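You operate a simulated robot arm through the tools that you are given. There is no shell and no other tool.

You run a simulated two-armed robot. Do the job below in one go: nothing can be reset, and whatever is moved stays where it is left.

## Task
Press BELT STOP, select HAND, open the gantry air, run one gantry cycle, then shut that air again.
Fine: one press of GANTRY CYCLE runs it; the three plates under the cups end whole on the standing belt; leave the other controls as they are.

Only the result counts: the job must be done as asked and must still hold three seconds after the hand-in. Knocking over, shifting, dropping, spilling or breaking anything else fails it.

## Robot
Two 7-joint arms with fingered hands on one trunk that stands fixed in place. Base frame: the origin is at the foot of the trunk, x ahead of it, y to its left, z up. Lengths are in mm, angles in rad, forces in N, time in s.
The left shoulder is at [21, 269, 1147], the right one opposite. Each reaches about 1298 mm from its shoulder. Payload 5 kg a hand.
Tool frame (each hand has its own): the origin (TCP) lies between the finger pads and is the grasp point; the fingertips stand 42 mm ahead of it; z points along the fingers, y is the line along which they close. The gripper opens to 208 mm; its body begins 119 mm behind the TCP. The gripper is a hand of 4 fingers: y runs from the thumb to the fingers, the wrist lies at [0, 0, -317] in the tool frame.
Orientation is that of the tool frame in the base frame, as [roll, pitch, yaw] about the fixed x, y, z axes, in that order (R = Rz(yaw) Ry(pitch) Rx(roll)). With the fingers straight down and closing along the base's y, the tool's x points along the base's -x, its y along +y and its z along -z.

## Interface
- The arms move only by the tool move_arm. It takes "left_commands", "right_commands" or both (then of equal length, played together; a hand with none holds still); each is one flat list of numbers, 6 for each row, row after row: the shift along the tool's x, y, z in mm, then the turn, a rotation vector about the tool's x, y, z in rad. In form: [x, y, z, ax, ay, az, x, y, z, ax, ay, az, ...]. A call has 1 to 20 rows; each row shifts and turns the commanded pose from where the row before left it, along the tool's axes as they then stand. A row lasts 0.2 s, in which the tool goes at most 50 mm and 0.15 rad; a call with a longer step from one row to the next is refused whole. A pose out of reach is approached as far as the arm can. The call stops where the force on the tool passes 40 N (or 10 N more than at its start, if that is more) or the arm is blocked; 0.2 s more then pass. In this call time passes only in rows, and 0.2 s behind the last. The reply holds the time, the measured pose of the TCP, the force on the tool along the base axes, the opening and the grip force, in the units named above and with some noise, with the torque about the TCP (base axes, N m) and any sound that the robot's microphone picked up.
- Cameras (640 x 400 px; columns grow to the right, rows downward): "scene" is now at [164.9, -15.9, 1444.1]; the picture's right is [-0.10, -0.99, 0.00], its down [-0.42, 0.04, -0.90] and it looks along [0.90, -0.09, -0.43] (base axes); focal length 240 px, centre (320, 200). "left" rides on the left gripper at [-93, 1, -146] in its tool frame; the picture's right is [-0.01, -1.00, 0.00], its down [0.84, -0.01, -0.54] and it looks along [0.54, -0.01, 0.84] (tool axes); focal length 280 px, centre (320, 200). "right" rides on the right gripper at [94, 1, -146] in its tool frame; the picture's right is [-0.01, 1.00, 0.00], its down [-0.84, -0.01, -0.54] and it looks along [-0.54, -0.01, 0.84] (tool axes); focal length 280 px, centre (320, 200). There is no depth. A picture from a camera that has moved, and an enlarged one, comes with that camera's place and axes in the base frame and with its lens. The place of the scene camera against the robot may be out by one fixed shift of up to 18 mm in any direction.
- camera(camera): a new picture of that camera. It takes no simulated time.
- raise_lower(by): moves the trunk up (or, below 0, down) by that many mm; the arms and the scene camera ride with it, the base frame stays. It gives what a move gives, with no picture.
- set_fingers(finger1, finger2, finger3, thumb_bend, hand): sets how far each is bent, from 0 (flat) to 1 (curled in); at 0.3 the hand is open as for a grip, at 0.7 the pads meet at the TCP. One left out holds its place. A second passes; each finger stops where it meets its share of the squeeze, and holds until it gets a number again. It is the only way to open and close the hand. It gives what a move gives, with no picture; readings hold the bend of each and the force on the fingers (four entries, about 0 where the hand has none), thumb and palm.
- head_to(pan, tilt): turns the head with the scene camera to pan (to the left, within 1.396 rad either way) and tilt (down, from -0.506 to 1.204), counted from straight ahead of the robot (the tilt from the chest, where the trunk bows). It gives what a move gives.
- inspect(camera, box): a new picture of the part [left, top, right, bottom] of that camera's present view, enlarged. It takes no simulated time.
- close_job(): hands the job in; it is judged then, once.

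Nothing tells you positions but the pictures and the camera data. Unless the task says otherwise, let go and move clear before handing in.

The tools are called after ">>>" by a JSON object that holds its "method" and its "body". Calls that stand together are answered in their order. move_arm: Moves the arms, as the interface text tells. Its arguments: {"type":"object","properties":{"left_commands":{"type":"array","items":{"type":"number"}},"right_commands":{"type":"array","items":{"type":"number"}}},"required":[]} The other tools are called the same way: raise_lower (by) moves the trunk up or down; set_fingers (finger1, finger2, finger3, thumb_bend, hand) moves the fingers one by one; head_to (pan, tilt) turns the head that bears the scene camera; camera (camera) takes a picture; inspect (camera, box) takes an enlarged picture of a part of a camera's view; close_job () hands the job in.

At the start:

```text
clock: 0.0
left_eef_pos: [556.1, 126.0, 1374.7]
left_orientation: [-3.139, 0.0, 3.018]
left_wrist_force: [-0.2, 0.0, -0.3]
left_wrist_torque: [0.02, 0.02, 0.0]
left_width: 207.9
left_grasp_force: 0.0
left_shape: jaw
left_bend: [0.3, 0.3, 0.3, 0.3]
left_finger forces: [0.0, 0.0, 0.0, 0.0, 0.0, 0.0]
right_eef_pos: [575.3, -352.1, 1311.8]
right_orientation: [3.141, 0.0, 3.016]
right_wrist_force: [0.4, 0.7, -0.6]
right_wrist_torque: [0.0, -0.01, -0.03]
right_width: 207.8
right_grasp_force: 0.0
right_shape: jaw
right_bend: [0.3, 0.3, 0.3, 0.3]
right_finger forces: [0.1, 0.1, 0.0, 0.0, 0.0, 0.1]
trunk travel left (down, up): [-525.0, 96.0]
head pan, tilt (commanded): [-0.099, 0.44]
```

scene: 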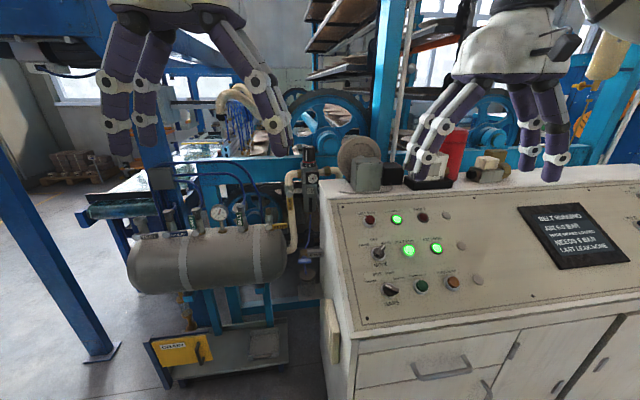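
right: 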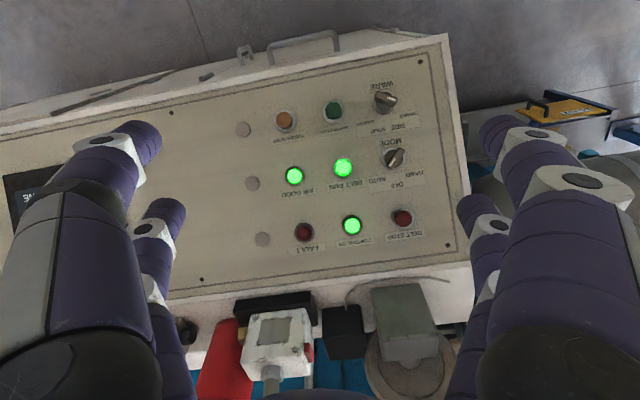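
left: 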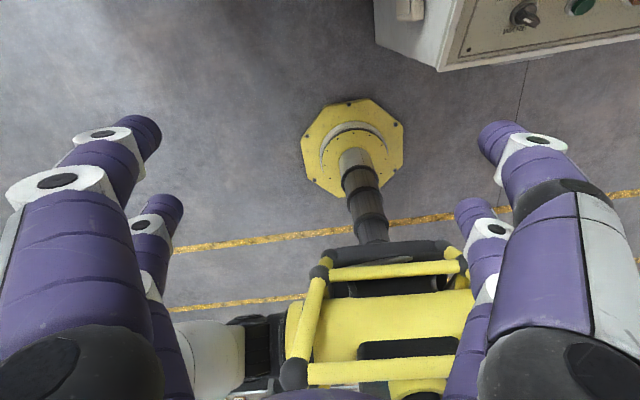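

I see a control panel ahead and to the right with labelled buttons and selectors, and a manifold/tank with gauge and valves to its left. First I will look closer at the panel and the air valves.

>>> {"method": "inspect", "body": {"camera": "scene", "box": [330, 190, 500, 310]}}

>>> {"method": "inspect", "body": {"camera": "scene", "box": [90, 140, 330, 300]}}

>>> {"method": "inspect", "body": {"camera": "scene", "box": [500, 190, 640, 280]}}

>>> {"method": "inspect", "body": {"camera": "right", "box": [200, 60, 460, 270]}}

```text
3.33 times, centred on (415, 250) of scene
camera zoom: at [164.9, -15.9, 1444.1], right [-0.1, -0.99, 0.0], down [-0.42, 0.04, -0.9], along [0.9, -0.09, -0.43], focal length 799 px, centre (3, 33)
```

zoom: 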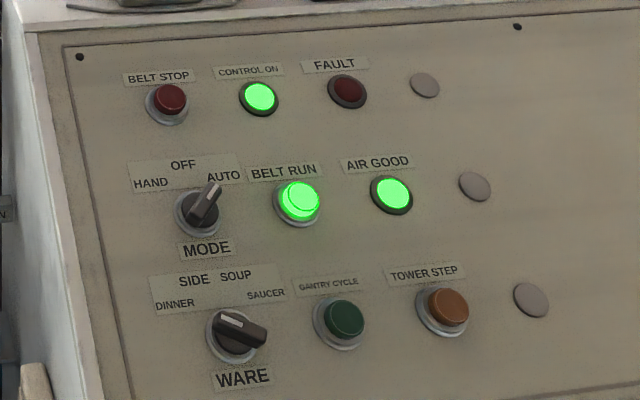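

```text
2.50 times, centred on (210, 220) of scene
camera zoom: at [164.9, -15.9, 1444.1], right [-0.1, -0.99, 0.0], down [-0.42, 0.04, -0.9], along [0.9, -0.09, -0.43], focal length 599 px, centre (595, 150)
```

zoom: 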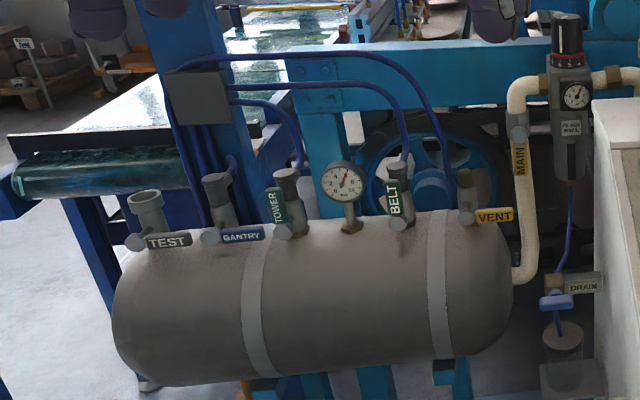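

```text
4.44 times, centred on (570, 235) of scene
camera zoom: at [164.9, -15.9, 1444.1], right [-0.1, -0.99, 0.0], down [-0.42, 0.04, -0.9], along [0.9, -0.09, -0.43], focal length 1066 px, centre (-791, 44)
```

zoom: 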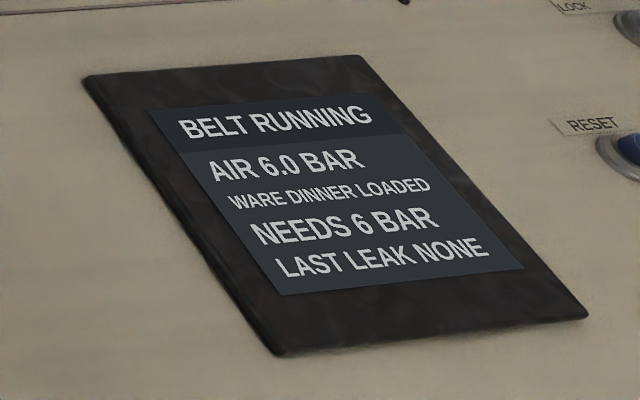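

```text
1.90 times, centred on (330, 165) of right
camera zoom: at [483.5, -340.0, 1458.6], right [0.14, 0.99, 0.0], down [0.83, -0.12, 0.54], along [0.53, -0.07, -0.84], focal length 534 px, centre (301, 267)
```

zoom: 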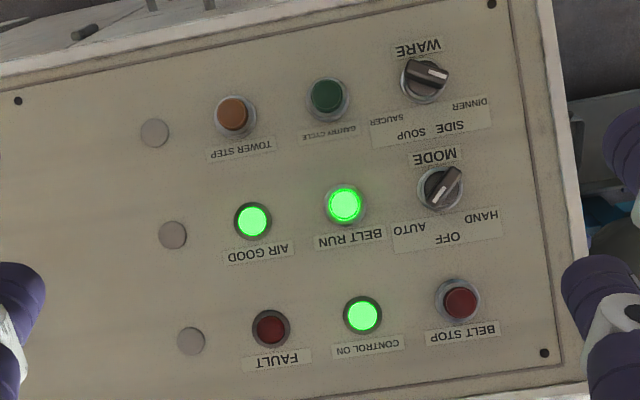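

The MODE selector stands at AUTO, the GANTRY valve lever lies crosswise (shut), TOWER/BELT/MAIN are along their pipes (open). I'll look around for the gantry, plates and belt before moving.

>>> {"method": "head_to", "body": {"pan": 0.5, "tilt": 0.3}}

>>> {"method": "camera", "body": {"camera": "scene"}}

>>> {"method": "head_to", "body": {"pan": -0.7, "tilt": 0.3}}

>>> {"method": "camera", "body": {"camera": "scene"}}

>>> {"method": "head_to", "body": {"pan": 0.1, "tilt": -0.1}}

>>> {"method": "camera", "body": {"camera": "scene"}}

```text
clock: 1.0
left_eef_pos: [558.6, 127.9, 1374.6]
left_orientation: [-3.14, 0.0, 3.016]
left_wrist_force: [0.4, 0.6, -0.1]
left_wrist_torque: [-0.04, 0.0, -0.03]
left_width: 207.9
left_grasp_force: 0.1
left_shape: jaw
left_bend: [0.3, 0.3, 0.3, 0.3]
left_finger forces: [0.0, 0.1, 0.0, 0.0, 0.0, 0.0]
right_eef_pos: [574.9, -352.9, 1311.5]
right_orientation: [-3.141, 0.0, 3.016]
right_wrist_force: [0.3, 0.4, -0.2]
right_wrist_torque: [-0.03, 0.01, 0.02]
right_width: 207.9
right_grasp_force: 0.2
right_shape: jaw
right_bend: [0.3, 0.3, 0.3, 0.3]
right_finger forces: [0.0, 0.1, 0.0, 0.0, 0.0, 0.1]
trunk travel left (down, up): [-525.0, 96.0]
head pan, tilt (commanded): [0.499, 0.3]
```

```text
taken
camera scene: at [155.4, 37.8, 1457.0], right [0.48, -0.88, 0.0], down [-0.26, -0.14, -0.96], along [0.84, 0.46, -0.3], focal length 240 px, centre (320, 200)
```

scene: 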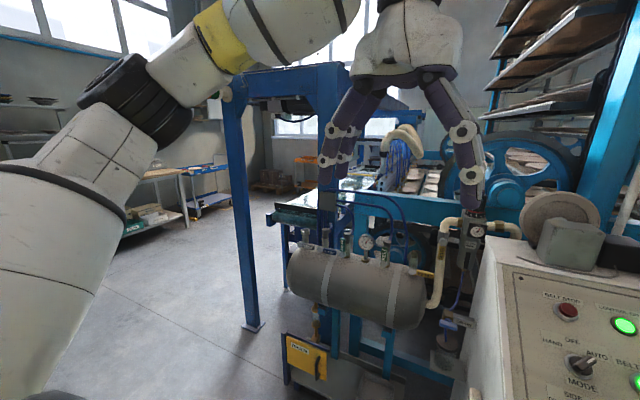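

```text
clock: 2.4
left_eef_pos: [557.8, 125.9, 1375.6]
left_orientation: [-3.14, 0.0, 3.019]
left_wrist_force: [-0.5, 0.8, -0.3]
left_wrist_torque: [0.06, 0.0, -0.01]
left_width: 207.7
left_grasp_force: 0.0
left_shape: jaw
left_bend: [0.3, 0.3, 0.3, 0.3]
left_finger forces: [0.0, 0.1, 0.1, 0.0, 0.0, 0.0]
right_eef_pos: [575.9, -353.3, 1310.7]
right_orientation: [3.141, -0.001, 3.016]
right_wrist_force: [-0.1, -0.2, 0.1]
right_wrist_torque: [0.03, 0.0, -0.03]
right_width: 207.6
right_grasp_force: 0.0
right_shape: jaw
right_bend: [0.3, 0.3, 0.3, 0.3]
right_finger forces: [0.0, 0.0, 0.0, 0.0, 0.1, 0.0]
trunk travel left (down, up): [-525.0, 96.0]
head pan, tilt (commanded): [-0.7, 0.3]
```

```text
taken
camera scene: at [144.8, -66.9, 1457.0], right [-0.64, -0.77, 0.0], down [-0.23, 0.19, -0.96], along [0.73, -0.61, -0.3], focal length 240 px, centre (320, 200)
```

scene: 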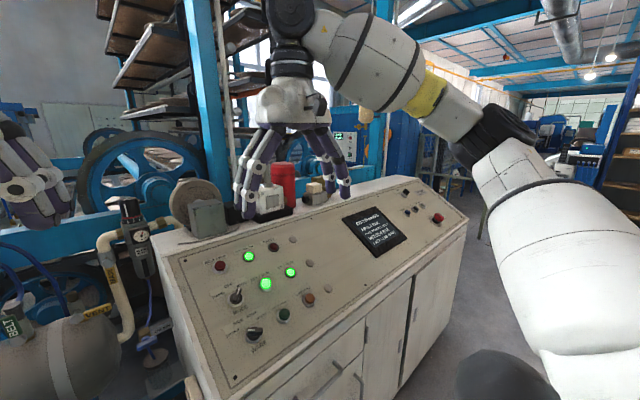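

```text
clock: 3.5
left_eef_pos: [557.3, 127.0, 1376.0]
left_orientation: [-3.139, -0.001, 3.017]
left_wrist_force: [0.5, 0.7, 0.5]
left_wrist_torque: [-0.03, 0.01, 0.02]
left_width: 207.9
left_grasp_force: 0.1
left_shape: jaw
left_bend: [0.3, 0.3, 0.3, 0.3]
left_finger forces: [0.0, 0.0, 0.0, 0.0, 0.0, 0.0]
right_eef_pos: [575.5, -352.5, 1311.8]
right_orientation: [3.141, -0.001, 3.015]
right_wrist_force: [-0.1, 0.2, 0.2]
right_wrist_torque: [0.02, 0.0, -0.02]
right_width: 208.0
right_grasp_force: 0.0
right_shape: jaw
right_bend: [0.3, 0.3, 0.3, 0.3]
right_finger forces: [0.1, 0.0, 0.0, 0.0, 0.0, 0.1]
trunk travel left (down, up): [-525.0, 96.0]
head pan, tilt (commanded): [0.099, -0.099]
```

```text
taken
camera scene: at [160.1, 1.8, 1493.6], right [0.1, -1.0, 0.0], down [0.1, 0.01, -1.0], along [0.99, 0.1, 0.1], focal length 240 px, centre (320, 200)
```

scene: 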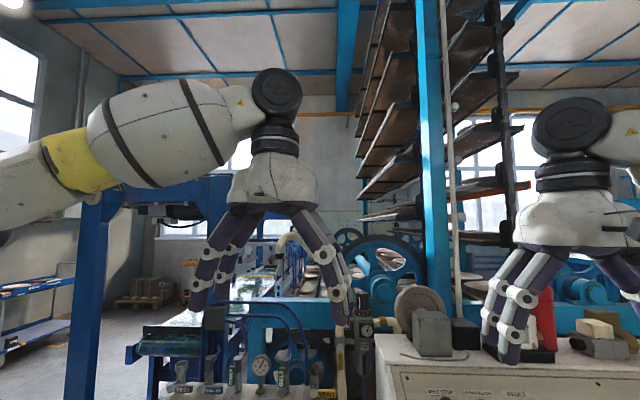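

The panel looks about 0.8 m ahead, right of centre, sloped up away from me; the valve manifold is ahead-left. Before moving I'll learn how the fingers look when bent: I'll curl all but one finger of the right hand and view it.

>>> {"method": "set_fingers", "body": {"hand": "right", "finger1": 1.0, "finger2": 0.5, "finger3": 1.0, "thumb_bend": 1.0}}

>>> {"method": "head_to", "body": {"pan": -0.5, "tilt": 0.3}}

>>> {"method": "camera", "body": {"camera": "scene"}}

>>> {"method": "camera", "body": {"camera": "right"}}

```text
clock: 4.5
left_eef_pos: [556.9, 125.7, 1375.8]
left_orientation: [-3.141, -0.001, 3.017]
left_wrist_force: [-0.4, 0.0, 0.1]
left_wrist_torque: [-0.01, 0.02, 0.01]
left_width: 208.2
left_grasp_force: 0.0
left_shape: jaw
left_bend: [0.3, 0.3, 0.3, 0.3]
left_finger forces: [0.0, 0.0, 0.0, 0.1, 0.0, 0.0]
right_eef_pos: [575.4, -353.5, 1311.5]
right_orientation: [-3.141, 0.0, 3.016]
right_wrist_force: [-0.4, -0.6, -0.5]
right_wrist_torque: [-0.02, 0.03, 0.0]
right_width: 4.0
right_grasp_force: 0.0
right_shape: fingers
right_bend: [1.0, 0.5, 1.0, 0.92]
right_finger forces: [0.1, 0.0, 0.0, 0.0, 0.0, 0.1]
trunk travel left (down, up): [-525.0, 96.0]
head pan, tilt (commanded): [0.099, -0.099]
```

```text
clock: 5.5
left_eef_pos: [557.3, 127.7, 1376.2]
left_orientation: [-3.14, -0.001, 3.018]
left_wrist_force: [-0.9, -1.2, 0.3]
left_wrist_torque: [0.02, -0.01, -0.02]
left_width: 207.8
left_grasp_force: 0.0
left_shape: jaw
left_bend: [0.3, 0.3, 0.3, 0.3]
left_finger forces: [0.0, 0.0, 0.1, 0.0, 0.0, 0.0]
right_eef_pos: [574.8, -352.8, 1310.7]
right_orientation: [-3.141, -0.002, 3.017]
right_wrist_force: [0.4, 0.5, 0.1]
right_wrist_torque: [0.03, 0.01, -0.02]
right_width: 4.4
right_grasp_force: 0.1
right_shape: fingers
right_bend: [1.0, 0.5, 1.0, 0.92]
right_finger forces: [0.1, 0.0, 0.0, 0.0, 0.0, 0.0]
trunk travel left (down, up): [-525.0, 96.0]
head pan, tilt (commanded): [-0.499, 0.3]
```

```text
taken
camera scene: at [155.4, -51.4, 1457.1], right [-0.48, -0.88, 0.0], down [-0.26, 0.14, -0.96], along [0.84, -0.46, -0.3], focal length 240 px, centre (320, 200)
```

scene: 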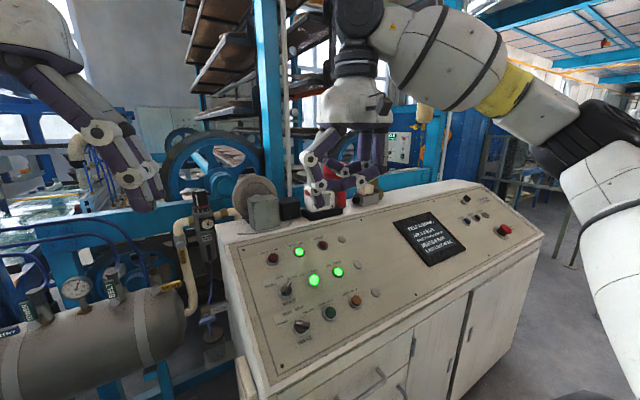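

```text
taken
camera right: at [483.5, -340.0, 1458.5], right [0.14, 0.99, 0.0], down [0.83, -0.12, 0.54], along [0.53, -0.07, -0.84], focal length 280 px, centre (320, 200)
```

right: 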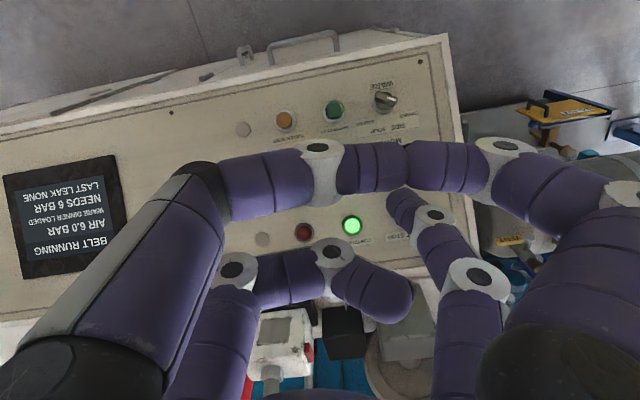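

>>> {"method": "inspect", "body": {"camera": "scene", "box": [280, 70, 420, 220]}}

>>> {"method": "set_fingers", "body": {"hand": "right", "finger2": 0.3}}

>>> {"method": "inspect", "body": {"camera": "scene", "box": [280, 70, 420, 220]}}

>>> {"method": "camera", "body": {"camera": "right"}}

```text
2.67 times, centred on (350, 145) of scene
camera zoom: at [155.4, -51.4, 1457.1], right [-0.48, -0.88, 0.0], down [-0.26, 0.14, -0.96], along [0.84, -0.46, -0.3], focal length 639 px, centre (240, 347)
```

zoom: 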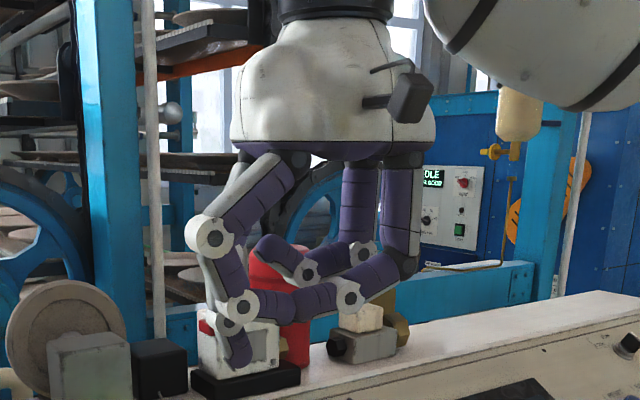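

```text
clock: 6.5
left_eef_pos: [557.4, 126.9, 1376.0]
left_orientation: [-3.14, -0.001, 3.018]
left_wrist_force: [-0.1, 0.0, 1.3]
left_wrist_torque: [0.02, 0.03, 0.01]
left_width: 208.0
left_grasp_force: 0.1
left_shape: jaw
left_bend: [0.3, 0.3, 0.3, 0.3]
left_finger forces: [0.0, 0.1, 0.1, 0.1, 0.0, 0.0]
right_eef_pos: [575.3, -352.7, 1311.7]
right_orientation: [3.14, 0.001, 3.017]
right_wrist_force: [0.6, 0.1, -0.6]
right_wrist_torque: [-0.01, 0.0, -0.01]
right_width: 4.0
right_grasp_force: 0.1
right_shape: fingers
right_bend: [1.0, 0.3, 1.0, 0.92]
right_finger forces: [0.0, 0.1, 0.0, 0.0, 0.0, 0.0]
trunk travel left (down, up): [-525.0, 96.0]
head pan, tilt (commanded): [-0.499, 0.3]
```

```text
2.67 times, centred on (350, 145) of scene
camera zoom: at [155.4, -51.5, 1457.0], right [-0.48, -0.88, 0.0], down [-0.26, 0.14, -0.96], along [0.84, -0.46, -0.3], focal length 639 px, centre (240, 347)
```

zoom: 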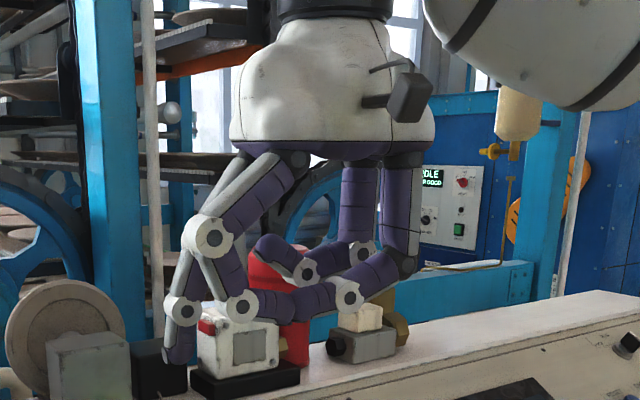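

```text
taken
camera right: at [483.6, -340.0, 1458.5], right [0.14, 0.99, 0.0], down [0.83, -0.12, 0.54], along [0.53, -0.07, -0.84], focal length 280 px, centre (320, 200)
```

right: 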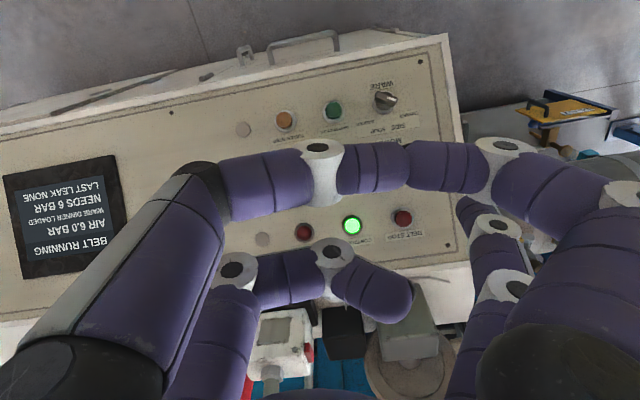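

>>> {"method": "set_fingers", "body": {"hand": "right", "finger1": 0.3, "finger2": 1.0}}

>>> {"method": "camera", "body": {"camera": "right"}}

>>> {"method": "inspect", "body": {"camera": "scene", "box": [280, 70, 420, 220]}}

```text
clock: 7.5
left_eef_pos: [557.0, 126.0, 1374.6]
left_orientation: [-3.14, -0.001, 3.017]
left_wrist_force: [0.4, -0.2, -0.3]
left_wrist_torque: [-0.01, 0.04, -0.01]
left_width: 208.0
left_grasp_force: 0.0
left_shape: jaw
left_bend: [0.3, 0.3, 0.3, 0.3]
left_finger forces: [0.0, 0.0, 0.0, 0.0, 0.0, 0.0]
right_eef_pos: [575.6, -353.0, 1311.7]
right_orientation: [3.139, 0.001, 3.016]
right_wrist_force: [0.3, 1.0, 0.7]
right_wrist_torque: [0.0, 0.02, -0.04]
right_width: 80.6
right_grasp_force: 0.0
right_shape: fingers
right_bend: [0.3, 0.86, 1.0, 1.0]
right_finger forces: [0.1, 0.0, 0.0, 0.0, 0.1, 0.0]
trunk travel left (down, up): [-525.0, 96.0]
head pan, tilt (commanded): [-0.499, 0.3]
```

```text
taken
camera right: at [483.5, -340.0, 1458.5], right [0.14, 0.99, 0.0], down [0.83, -0.12, 0.54], along [0.53, -0.07, -0.84], focal length 280 px, centre (320, 200)
```

right: 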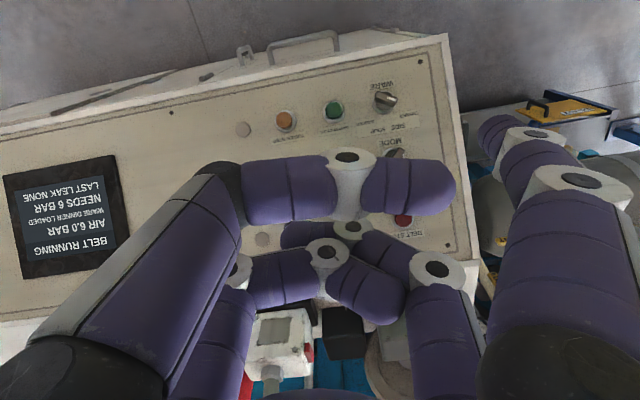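

```text
2.67 times, centred on (350, 145) of scene
camera zoom: at [155.3, -51.5, 1457.1], right [-0.48, -0.88, 0.0], down [-0.26, 0.14, -0.96], along [0.84, -0.46, -0.3], focal length 639 px, centre (240, 347)
```

zoom: 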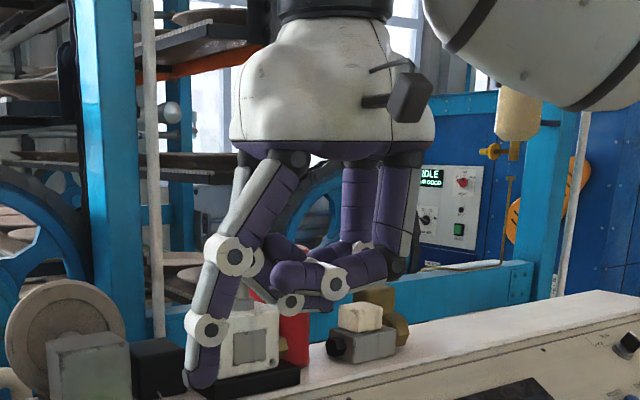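

Finger1 (camera side, left) at bend 0.3 makes a good straight pressing finger with the rest curled. I now shift the right hand 120 mm to its left to get a second view of the panel and triangulate it.

>>> {"method": "move_arm", "body": {"right_commands": [0, 40, 0, 0, 0, 0, 0, 40, 0, 0, 0, 0, 0, 40, 0, 0, 0, 0]}}

>>> {"method": "camera", "body": {"camera": "right"}}

>>> {"method": "inspect", "body": {"camera": "right", "box": [120, 60, 400, 270]}}

```text
clock: 8.3
left_eef_pos: [558.6, 130.5, 1375.3]
left_orientation: [-3.138, 0.0, 3.018]
left_wrist_force: [0.7, 1.8, -0.5]
left_wrist_torque: [-0.37, 0.12, 0.01]
left_width: 207.9
left_grasp_force: 0.0
left_shape: jaw
left_bend: [0.3, 0.3, 0.3, 0.3]
left_finger forces: [0.0, 0.1, 0.1, 0.1, 0.0, 0.1]
right_eef_pos: [594.7, -230.6, 1310.8]
right_orientation: [-3.141, 0.001, 3.016]
right_wrist_force: [0.2, 1.0, -0.1]
right_wrist_torque: [-0.18, 0.06, -0.02]
right_width: 80.5
right_grasp_force: 0.0
right_shape: fingers
right_bend: [0.3, 0.86, 1.0, 1.0]
right_finger forces: [0.0, 0.0, 0.0, 0.0, 0.1, 0.0]
trunk travel left (down, up): [-525.0, 96.0]
head pan, tilt (commanded): [-0.499, 0.3]
```

```text
taken
camera right: at [501.5, -217.8, 1459.3], right [0.14, 0.99, 0.0], down [0.83, -0.12, 0.54], along [0.53, -0.08, -0.84], focal length 280 px, centre (320, 200)
```

right: 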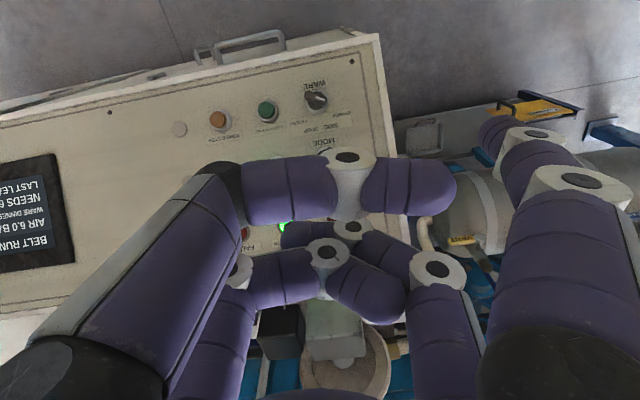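

```text
1.90 times, centred on (260, 165) of right
camera zoom: at [501.5, -217.8, 1459.3], right [0.14, 0.99, 0.0], down [0.83, -0.12, 0.54], along [0.53, -0.08, -0.84], focal length 534 px, centre (434, 267)
```

zoom: 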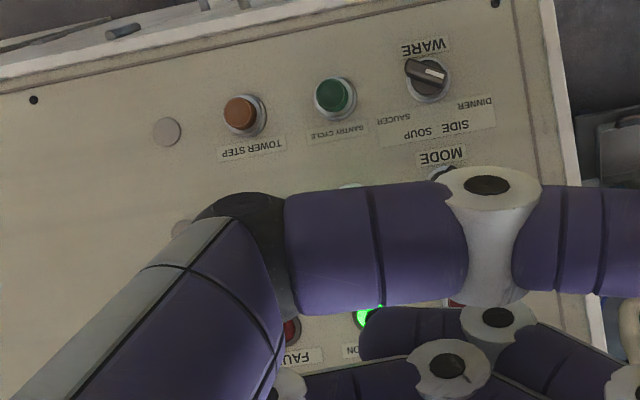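

>>> {"method": "set_fingers", "body": {"hand": "right", "finger1": 0.2, "finger2": 0.2, "finger3": 0.2, "thumb_bend": 0.2}}

>>> {"method": "inspect", "body": {"camera": "right", "box": [120, 60, 400, 270]}}

>>> {"method": "camera", "body": {"camera": "right"}}

```text
clock: 9.3
left_eef_pos: [557.7, 126.2, 1375.7]
left_orientation: [-3.14, 0.0, 3.017]
left_wrist_force: [0.2, 0.0, 0.1]
left_wrist_torque: [0.03, -0.02, -0.04]
left_width: 207.9
left_grasp_force: 0.0
left_shape: jaw
left_bend: [0.3, 0.3, 0.3, 0.3]
left_finger forces: [0.1, 0.1, 0.0, 0.0, 0.0, 0.1]
right_eef_pos: [592.0, -233.5, 1312.8]
right_orientation: [3.141, 0.0, 3.015]
right_wrist_force: [-0.2, -0.1, 0.9]
right_wrist_torque: [0.04, -0.02, 0.0]
right_width: 251.2
right_grasp_force: 0.1
right_shape: fingers
right_bend: [0.2, 0.2, 0.2, 0.2]
right_finger forces: [0.0, 0.1, 0.0, 0.0, 0.1, 0.0]
trunk travel left (down, up): [-525.0, 96.0]
head pan, tilt (commanded): [-0.499, 0.3]
```

```text
1.90 times, centred on (260, 165) of right
camera zoom: at [500.4, -220.8, 1459.3], right [0.14, 0.99, 0.0], down [0.83, -0.12, 0.54], along [0.53, -0.07, -0.84], focal length 534 px, centre (434, 267)
```

zoom: 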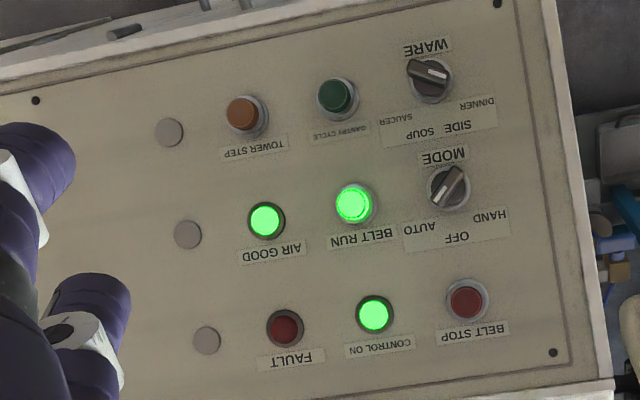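

```text
taken
camera right: at [500.4, -220.8, 1459.3], right [0.14, 0.99, 0.0], down [0.83, -0.12, 0.54], along [0.53, -0.07, -0.84], focal length 280 px, centre (320, 200)
```

right: 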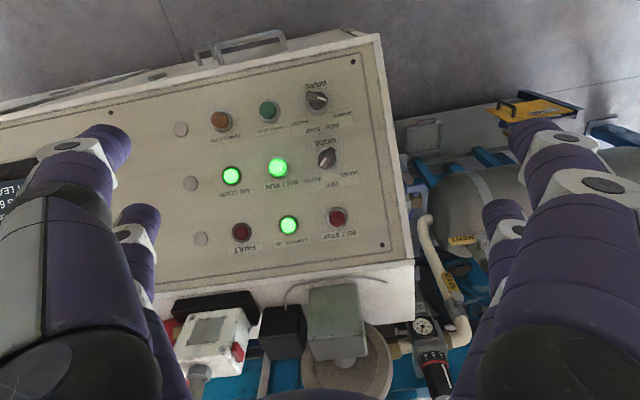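

I now have the panel plane: normal about (-0.51,-0.03,0.86), BELT STOP near (803,-234,1050), rows ~109 mm apart. I curl the hand to one pressing finger and turn it square to the panel.

>>> {"method": "set_fingers", "body": {"hand": "right", "finger1": 0.3, "finger2": 1.0, "finger3": 1.0, "thumb_bend": 1.0}}

>>> {"method": "move_arm", "body": {"right_commands": [0, 0, 0, 0, 0, -0.088, 0, 0, 0, 0, 0, -0.088, 0, 0, 0, 0, -0.134, 0, 0, 0, 0, 0, -0.134, 0, 0, 0, 0, 0, -0.134, 0, 0, 0, 0, 0, -0.134, 0]}}

```text
clock: 10.3
left_eef_pos: [557.2, 127.3, 1375.7]
left_orientation: [-3.139, 0.0, 3.018]
left_wrist_force: [0.2, 0.0, 0.5]
left_wrist_torque: [-0.02, 0.04, 0.02]
left_width: 208.0
left_grasp_force: 0.0
left_shape: jaw
left_bend: [0.3, 0.3, 0.3, 0.3]
left_finger forces: [0.0, 0.1, 0.0, 0.1, 0.0, 0.1]
right_eef_pos: [592.3, -233.8, 1311.8]
right_orientation: [-3.14, -0.001, 3.017]
right_wrist_force: [-0.3, 0.7, 0.2]
right_wrist_torque: [-0.02, 0.02, 0.0]
right_width: 81.3
right_grasp_force: 0.1
right_shape: fingers
right_bend: [0.3, 0.72, 0.72, 1.0]
right_finger forces: [0.0, 0.0, 0.1, 0.0, 0.1, 0.0]
trunk travel left (down, up): [-525.0, 96.0]
head pan, tilt (commanded): [-0.499, 0.3]
```

```text
clock: 11.7
left_eef_pos: [556.6, 126.1, 1375.3]
left_orientation: [-3.142, -0.001, 3.019]
left_wrist_force: [1.0, -0.6, -0.7]
left_wrist_torque: [0.04, -0.01, -0.03]
left_width: 207.8
left_grasp_force: 0.0
left_shape: jaw
left_bend: [0.3, 0.3, 0.3, 0.3]
left_finger forces: [0.0, 0.0, 0.1, 0.1, 0.0, 0.1]
right_eef_pos: [590.5, -235.8, 1313.1]
right_orientation: [3.141, 0.539, -3.093]
right_wrist_force: [0.5, -0.7, 0.0]
right_wrist_torque: [0.01, -0.02, 0.0]
right_width: 81.0
right_grasp_force: 0.1
right_shape: fingers
right_bend: [0.3, 0.72, 0.72, 1.0]
right_finger forces: [0.0, 0.1, 0.1, 0.1, 0.0, 0.0]
trunk travel left (down, up): [-525.0, 96.0]
head pan, tilt (commanded): [-0.499, 0.3]
```

Fingers 2 and 3 met each other tip to tip; I'll open finger2, curl finger3 fully, then curl finger2 behind it.

>>> {"method": "set_fingers", "body": {"hand": "right", "finger2": 0.3, "finger3": 1.0}}

>>> {"method": "set_fingers", "body": {"hand": "right", "finger2": 1.0, "finger3": 1.0}}

>>> {"method": "move_arm", "body": {"right_commands": [-14.8, -20.4, 34.8, 0, 0, 0, -14.8, -20.4, 34.8, 0, 0, 0, -14.8, -20.4, 34.8, 0, 0, 0, -14.8, -20.4, 34.8, 0, 0, 0, -14.8, -20.4, 34.8, 0, 0, 0]}}

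>>> {"method": "camera", "body": {"camera": "right"}}

>>> {"method": "camera", "body": {"camera": "scene"}}

```text
clock: 12.7
left_eef_pos: [557.1, 127.2, 1375.1]
left_orientation: [-3.14, -0.001, 3.019]
left_wrist_force: [0.4, -0.8, 0.3]
left_wrist_torque: [-0.02, 0.01, -0.03]
left_width: 207.9
left_grasp_force: 0.0
left_shape: jaw
left_bend: [0.3, 0.3, 0.3, 0.3]
left_finger forces: [0.1, 0.0, 0.0, 0.0, 0.0, 0.1]
right_eef_pos: [590.4, -234.0, 1311.9]
right_orientation: [3.141, 0.537, -3.092]
right_wrist_force: [0.0, -0.6, 0.5]
right_wrist_torque: [-0.01, 0.03, -0.03]
right_width: 81.4
right_grasp_force: 0.1
right_shape: fingers
right_bend: [0.3, 0.3, 1.0, 1.0]
right_finger forces: [0.1, 0.1, 0.0, 0.1, 0.0, 0.1]
trunk travel left (down, up): [-525.0, 96.0]
head pan, tilt (commanded): [-0.499, 0.3]
```

```text
clock: 13.7
left_eef_pos: [557.9, 125.6, 1376.2]
left_orientation: [-3.141, 0.001, 3.018]
left_wrist_force: [-0.5, -0.3, -0.1]
left_wrist_torque: [0.01, -0.01, 0.02]
left_width: 207.7
left_grasp_force: 0.0
left_shape: jaw
left_bend: [0.3, 0.3, 0.3, 0.3]
left_finger forces: [0.0, 0.0, 0.1, 0.0, 0.1, 0.1]
right_eef_pos: [590.5, -235.2, 1310.3]
right_orientation: [3.141, 0.537, -3.09]
right_wrist_force: [1.0, 0.4, 0.3]
right_wrist_torque: [0.01, 0.02, 0.01]
right_width: 81.1
right_grasp_force: 0.0
right_shape: fingers
right_bend: [0.3, 0.86, 1.0, 1.0]
right_finger forces: [0.0, 0.0, 0.1, 0.0, 0.1, 0.0]
trunk travel left (down, up): [-525.0, 96.0]
head pan, tilt (commanded): [-0.499, 0.3]
```

```text
clock: 14.9
left_eef_pos: [558.3, 125.6, 1373.3]
left_orientation: [-3.141, -0.002, 3.017]
left_wrist_force: [1.3, -0.9, -1.2]
left_wrist_torque: [0.12, 0.2, 0.01]
left_width: 208.0
left_grasp_force: 0.0
left_shape: jaw
left_bend: [0.3, 0.3, 0.3, 0.3]
left_finger forces: [0.0, 0.0, 0.1, 0.1, 0.1, 0.1]
right_eef_pos: [748.1, -329.9, 1197.5]
right_orientation: [-3.141, 0.535, -3.092]
right_wrist_force: [1.0, -1.0, -0.6]
right_wrist_torque: [0.08, 0.07, 0.06]
right_width: 81.3
right_grasp_force: 0.0
right_shape: fingers
right_bend: [0.3, 0.86, 1.0, 1.0]
right_finger forces: [0.0, 0.0, 0.0, 0.0, 0.0, 0.0]
trunk travel left (down, up): [-525.0, 96.0]
head pan, tilt (commanded): [-0.499, 0.3]
```

```text
taken
camera right: at [594.5, -336.1, 1276.7], right [-0.04, 1.0, 0.01], down [0.45, 0.01, 0.89], along [0.89, 0.04, -0.45], focal length 280 px, centre (320, 200)
```

right: 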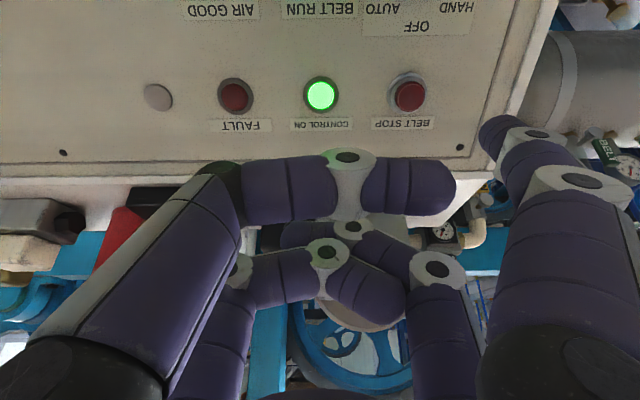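

```text
taken
camera scene: at [156.8, -52.2, 1456.7], right [-0.48, -0.88, 0.0], down [-0.26, 0.14, -0.95], along [0.84, -0.46, -0.3], focal length 240 px, centre (320, 200)
```

scene: 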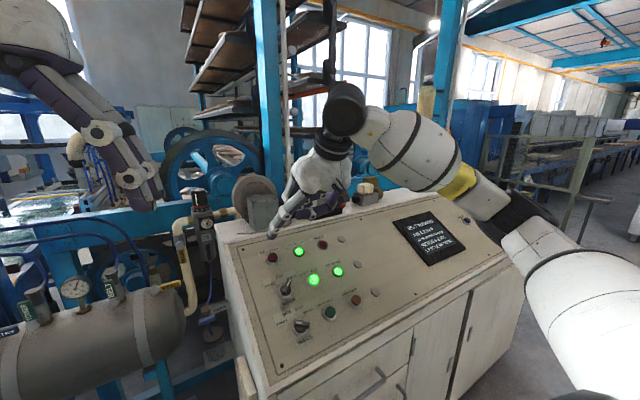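

>>> {"method": "inspect", "body": {"camera": "scene", "box": [240, 180, 360, 270]}}

>>> {"method": "inspect", "body": {"camera": "right", "box": [360, 60, 560, 190]}}

```text
4.44 times, centred on (300, 225) of scene
camera zoom: at [156.8, -52.2, 1456.7], right [-0.48, -0.88, 0.0], down [-0.26, 0.14, -0.95], along [0.84, -0.46, -0.3], focal length 1066 px, centre (409, 89)
```

zoom: 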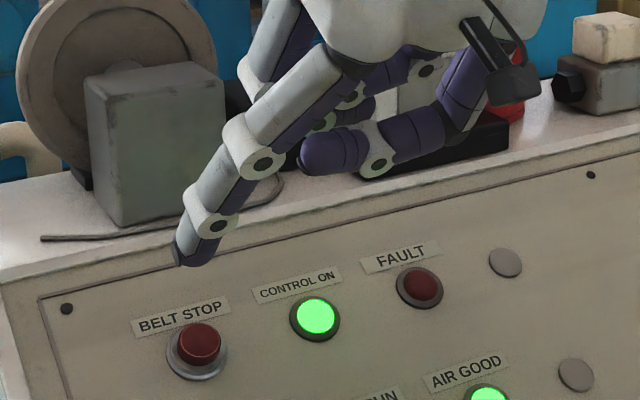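

```text
3.08 times, centred on (460, 125) of right
camera zoom: at [594.5, -336.1, 1276.7], right [-0.04, 1.0, 0.01], down [0.45, 0.01, 0.89], along [0.89, 0.04, -0.45], focal length 863 px, centre (-111, 431)
```

zoom: 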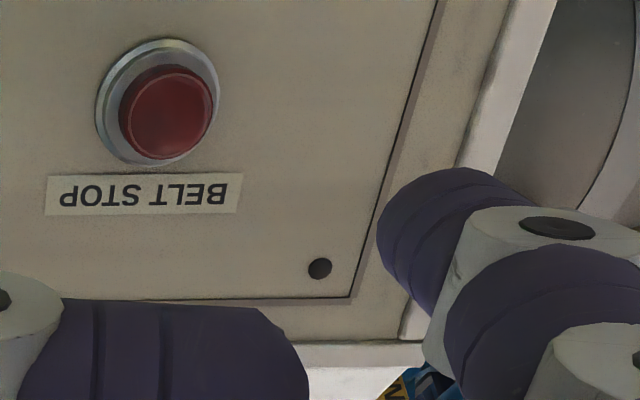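

The BELT STOP position checks out from this nearer view at (803,-234,1050), and the pressing fingertip sits near tool (33,117,35). I shift to line it up and come within ~35 mm, then check again.

>>> {"method": "move_arm", "body": {"right_commands": [-3, -12, 28, 0, 0, 0, -3, -12, 30, 0, 0, 0, 0, 0, 27, 0, 0, 0]}}

>>> {"method": "inspect", "body": {"camera": "scene", "box": [240, 180, 360, 270]}}

>>> {"method": "inspect", "body": {"camera": "right", "box": [360, 60, 560, 190]}}

```text
clock: 15.7
left_eef_pos: [559.0, 126.1, 1374.3]
left_orientation: [3.141, -0.001, 3.017]
left_wrist_force: [0.4, -0.3, -0.4]
left_wrist_torque: [0.08, 0.2, 0.04]
left_width: 207.7
left_grasp_force: 0.0
left_shape: jaw
left_bend: [0.3, 0.3, 0.3, 0.3]
left_finger forces: [0.1, 0.0, 0.0, 0.0, 0.0, 0.0]
right_eef_pos: [798.5, -351.3, 1128.2]
right_orientation: [3.14, 0.535, -3.093]
right_wrist_force: [0.5, -1.2, -0.1]
right_wrist_torque: [0.08, 0.1, 0.05]
right_width: 80.9
right_grasp_force: 0.1
right_shape: fingers
right_bend: [0.3, 0.86, 1.0, 1.0]
right_finger forces: [0.0, 0.0, 0.1, 0.1, 0.0, 0.0]
trunk travel left (down, up): [-525.0, 96.0]
head pan, tilt (commanded): [-0.499, 0.3]
```

```text
4.44 times, centred on (300, 225) of scene
camera zoom: at [157.0, -52.0, 1456.6], right [-0.48, -0.88, 0.0], down [-0.26, 0.14, -0.95], along [0.84, -0.46, -0.3], focal length 1066 px, centre (409, 89)
```

zoom: 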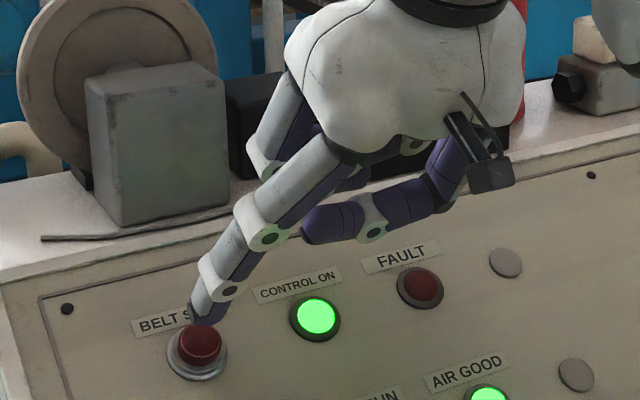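

```text
3.08 times, centred on (460, 125) of right
camera zoom: at [645.6, -357.1, 1205.8], right [-0.04, 1.0, 0.01], down [0.45, 0.01, 0.89], along [0.89, 0.04, -0.45], focal length 863 px, centre (-111, 431)
```

zoom: 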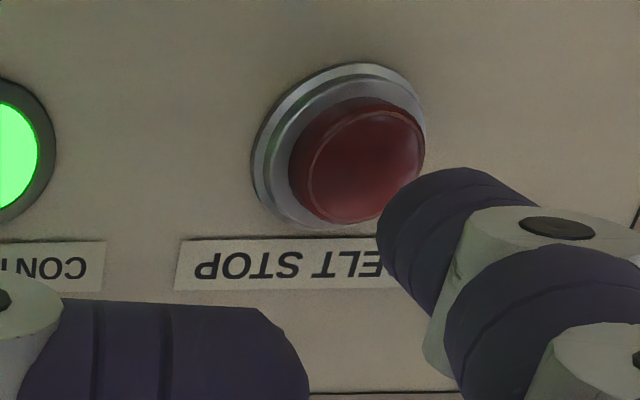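

The tip is centred over BELT STOP with about 35 mm to go. I advance in small steps, watching the force.

>>> {"method": "move_arm", "body": {"right_commands": [1, 0, 12, 0, 0, 0, 0, 0, 12, 0, 0, 0]}}

>>> {"method": "inspect", "body": {"camera": "right", "box": [360, 60, 560, 190]}}

>>> {"method": "inspect", "body": {"camera": "scene", "box": [240, 220, 320, 280]}}

```text
clock: 16.3
left_eef_pos: [555.9, 126.7, 1375.5]
left_orientation: [-3.141, 0.002, 3.019]
left_wrist_force: [-1.2, -0.2, -0.4]
left_wrist_torque: [0.0, -0.07, -0.01]
left_width: 208.1
left_grasp_force: 0.0
left_shape: jaw
left_bend: [0.3, 0.3, 0.3, 0.3]
left_finger forces: [0.1, 0.1, 0.1, 0.0, 0.1, 0.1]
right_eef_pos: [808.4, -349.7, 1107.9]
right_orientation: [3.14, 0.537, -3.094]
right_wrist_force: [-0.9, 0.5, -0.3]
right_wrist_torque: [0.0, -0.01, 0.01]
right_width: 81.1
right_grasp_force: 0.1
right_shape: fingers
right_bend: [0.3, 0.86, 1.0, 1.0]
right_finger forces: [0.0, 0.0, 0.1, 0.0, 0.0, 0.0]
trunk travel left (down, up): [-525.0, 96.0]
head pan, tilt (commanded): [-0.499, 0.3]
```

```text
3.08 times, centred on (460, 125) of right
camera zoom: at [654.8, -355.5, 1187.4], right [-0.04, 1.0, 0.01], down [0.45, 0.01, 0.89], along [0.89, 0.04, -0.45], focal length 863 px, centre (-111, 431)
```

zoom: 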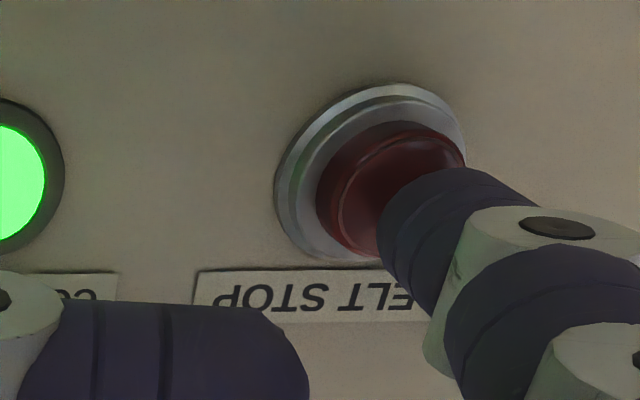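

```text
6.67 times, centred on (280, 250) of scene
camera zoom: at [154.7, -51.4, 1457.2], right [-0.48, -0.88, 0.0], down [-0.26, 0.14, -0.96], along [0.84, -0.46, -0.3], focal length 1598 px, centre (587, -133)
```

zoom: 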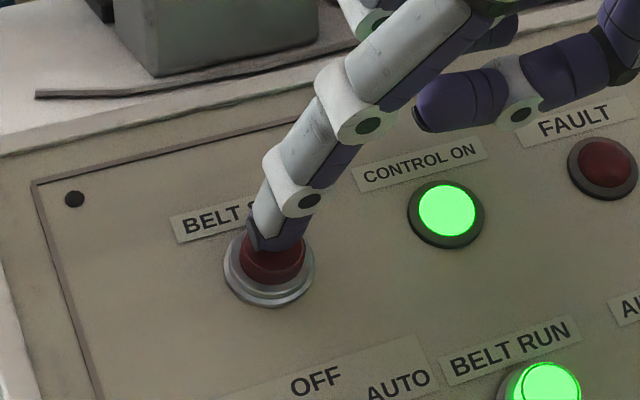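

Nearly touching and slightly toward the top edge of the button; I nudge down-slope a bit and press.

>>> {"method": "move_arm", "body": {"right_commands": [5, 0, 0, 0, 0, 0, 0, 0, 5, 0, 0, 0, 0, 0, 4, 0, 0, 0, 0, 0, 3, 0, 0, 0]}}

>>> {"method": "inspect", "body": {"camera": "scene", "box": [240, 220, 320, 280]}}

>>> {"method": "camera", "body": {"camera": "scene"}}

```text
clock: 17.3
left_eef_pos: [557.6, 125.4, 1374.4]
left_orientation: [-3.139, 0.0, 3.017]
left_wrist_force: [0.7, -0.4, -0.2]
left_wrist_torque: [-0.01, 0.04, 0.02]
left_width: 208.1
left_grasp_force: 0.1
left_shape: jaw
left_bend: [0.3, 0.3, 0.3, 0.3]
left_finger forces: [0.0, 0.0, 0.0, 0.0, 0.0, 0.0]
right_eef_pos: [810.2, -348.3, 1095.9]
right_orientation: [3.14, 0.536, -3.094]
right_wrist_force: [-2.2, -0.3, 2.0]
right_wrist_torque: [0.3, 0.13, 0.24]
right_width: 81.1
right_grasp_force: 1.8
right_shape: fingers
right_bend: [0.3, 0.86, 1.0, 1.0]
right_finger forces: [3.0, 0.1, 0.0, 0.0, 0.0, 0.0]
trunk travel left (down, up): [-525.0, 96.0]
head pan, tilt (commanded): [-0.499, 0.3]
heard: click
```

```text
6.67 times, centred on (280, 250) of scene
camera zoom: at [155.4, -51.5, 1457.0], right [-0.48, -0.88, 0.0], down [-0.26, 0.14, -0.96], along [0.84, -0.46, -0.3], focal length 1598 px, centre (587, -133)
```

zoom: 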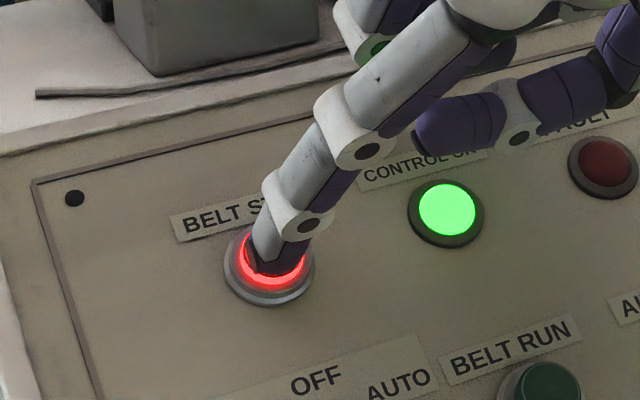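

```text
taken
camera scene: at [155.4, -51.5, 1457.0], right [-0.48, -0.88, 0.0], down [-0.26, 0.14, -0.96], along [0.84, -0.46, -0.3], focal length 240 px, centre (320, 200)
```

scene: 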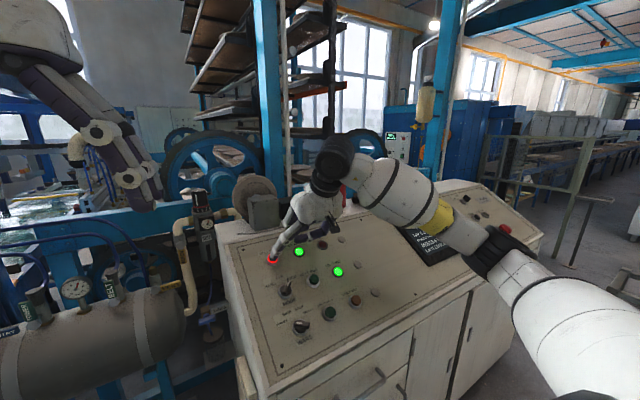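

BELT STOP lit, BELT RUN went out, one click heard. I back the finger off along the normal and move down-slope to view the MODE knob.

>>> {"method": "move_arm", "body": {"right_commands": [0, 0, -12, 0, 0, 0, 0, 0, -40, 0, 0, 0, 0, 0, -40, 0, 0, 0, 0, 0, -40, 0, 0, 0]}}

>>> {"method": "inspect", "body": {"camera": "scene", "box": [240, 220, 360, 310]}}

>>> {"method": "camera", "body": {"camera": "right"}}

```text
clock: 18.3
left_eef_pos: [555.1, 126.5, 1376.6]
left_orientation: [-3.14, 0.003, 3.018]
left_wrist_force: [0.2, 0.3, -0.8]
left_wrist_torque: [-0.04, -0.12, -0.02]
left_width: 207.8
left_grasp_force: 0.0
left_shape: jaw
left_bend: [0.3, 0.3, 0.3, 0.3]
left_finger forces: [0.0, 0.0, 0.0, 0.0, 0.0, 0.1]
right_eef_pos: [742.9, -352.8, 1208.1]
right_orientation: [-3.141, 0.536, -3.091]
right_wrist_force: [-0.9, 0.0, -0.5]
right_wrist_torque: [-0.06, -0.03, -0.03]
right_width: 81.0
right_grasp_force: 0.0
right_shape: fingers
right_bend: [0.3, 0.86, 1.0, 1.0]
right_finger forces: [0.0, 0.0, 0.0, 0.1, 0.0, 0.0]
trunk travel left (down, up): [-525.0, 96.0]
head pan, tilt (commanded): [-0.499, 0.3]
```

```text
4.44 times, centred on (300, 265) of scene
camera zoom: at [154.4, -51.3, 1457.3], right [-0.48, -0.88, 0.0], down [-0.26, 0.14, -0.96], along [0.84, -0.46, -0.29], focal length 1066 px, centre (409, -89)
```

zoom: 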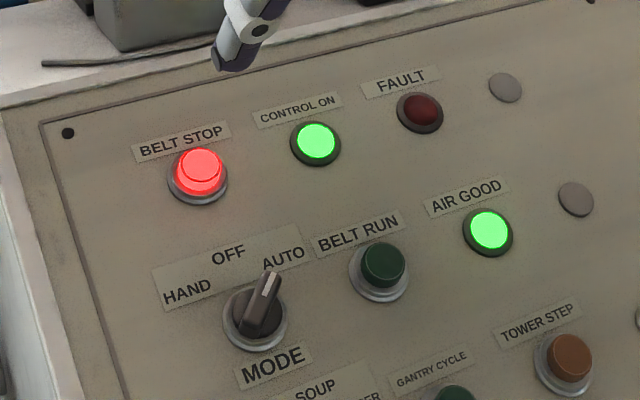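

```text
taken
camera right: at [588.0, -359.4, 1286.8], right [-0.04, 1.0, 0.01], down [0.45, 0.01, 0.89], along [0.89, 0.04, -0.45], focal length 280 px, centre (320, 200)
```

right: 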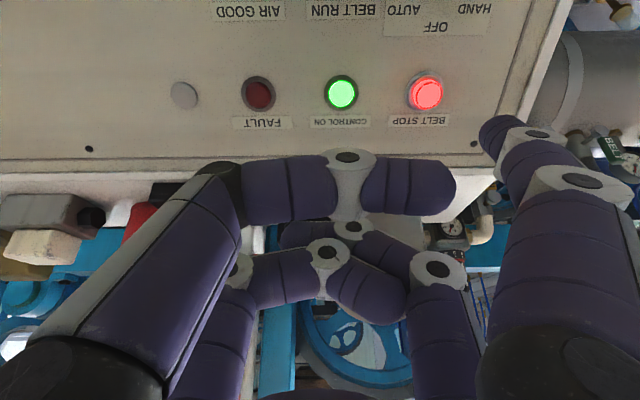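

Now MODE: a bar knob pointing ~45° right (AUTO). I move the hand 110 mm down-slope to view it closely.

>>> {"method": "move_arm", "body": {"right_commands": [37, 0, 0, 0, 0, 0, 37, 0, 0, 0, 0, 0, 36, 0, 0, 0, 0, 0, 0, 0, 0, 0, 0, 0]}}

>>> {"method": "inspect", "body": {"camera": "right", "box": [360, 20, 560, 150]}}

>>> {"method": "inspect", "body": {"camera": "scene", "box": [240, 240, 340, 315]}}

```text
clock: 19.3
left_eef_pos: [557.3, 126.9, 1374.3]
left_orientation: [-3.139, 0.001, 3.02]
left_wrist_force: [-0.6, 0.3, -0.5]
left_wrist_torque: [-0.06, 0.09, 0.0]
left_width: 207.7
left_grasp_force: 0.1
left_shape: jaw
left_bend: [0.3, 0.3, 0.3, 0.3]
left_finger forces: [0.0, 0.0, 0.0, 0.0, 0.1, 0.0]
right_eef_pos: [648.8, -354.8, 1151.6]
right_orientation: [3.141, 0.537, -3.092]
right_wrist_force: [0.8, 0.3, -0.2]
right_wrist_torque: [-0.02, 0.02, -0.03]
right_width: 81.0
right_grasp_force: 0.0
right_shape: fingers
right_bend: [0.3, 0.86, 1.0, 1.0]
right_finger forces: [0.0, 0.0, 0.1, 0.1, 0.0, 0.1]
trunk travel left (down, up): [-525.0, 96.0]
head pan, tilt (commanded): [-0.499, 0.3]
```

```text
3.08 times, centred on (460, 85) of right
camera zoom: at [494.2, -361.7, 1231.5], right [-0.04, 1.0, 0.01], down [0.45, 0.01, 0.89], along [0.89, 0.04, -0.45], focal length 863 px, centre (-111, 554)
```

zoom: 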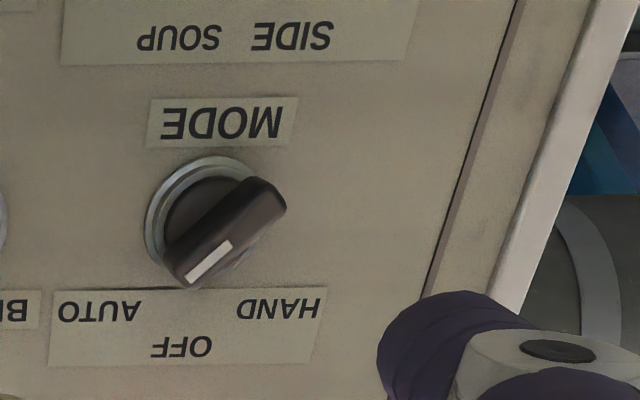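

```text
5.33 times, centred on (290, 278) of scene
camera zoom: at [155.9, -51.0, 1457.0], right [-0.48, -0.88, 0.0], down [-0.26, 0.14, -0.96], along [0.84, -0.46, -0.3], focal length 1279 px, centre (480, -213)
```

zoom: 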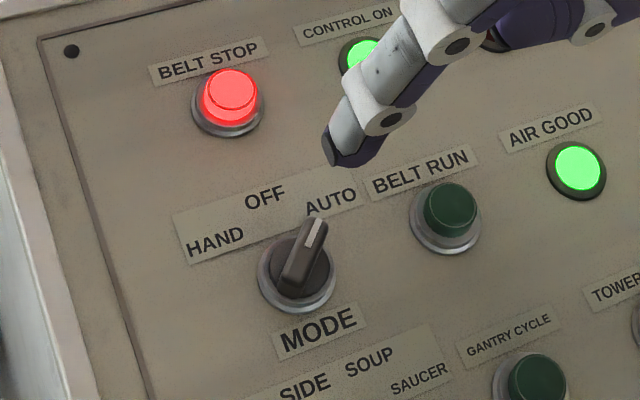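

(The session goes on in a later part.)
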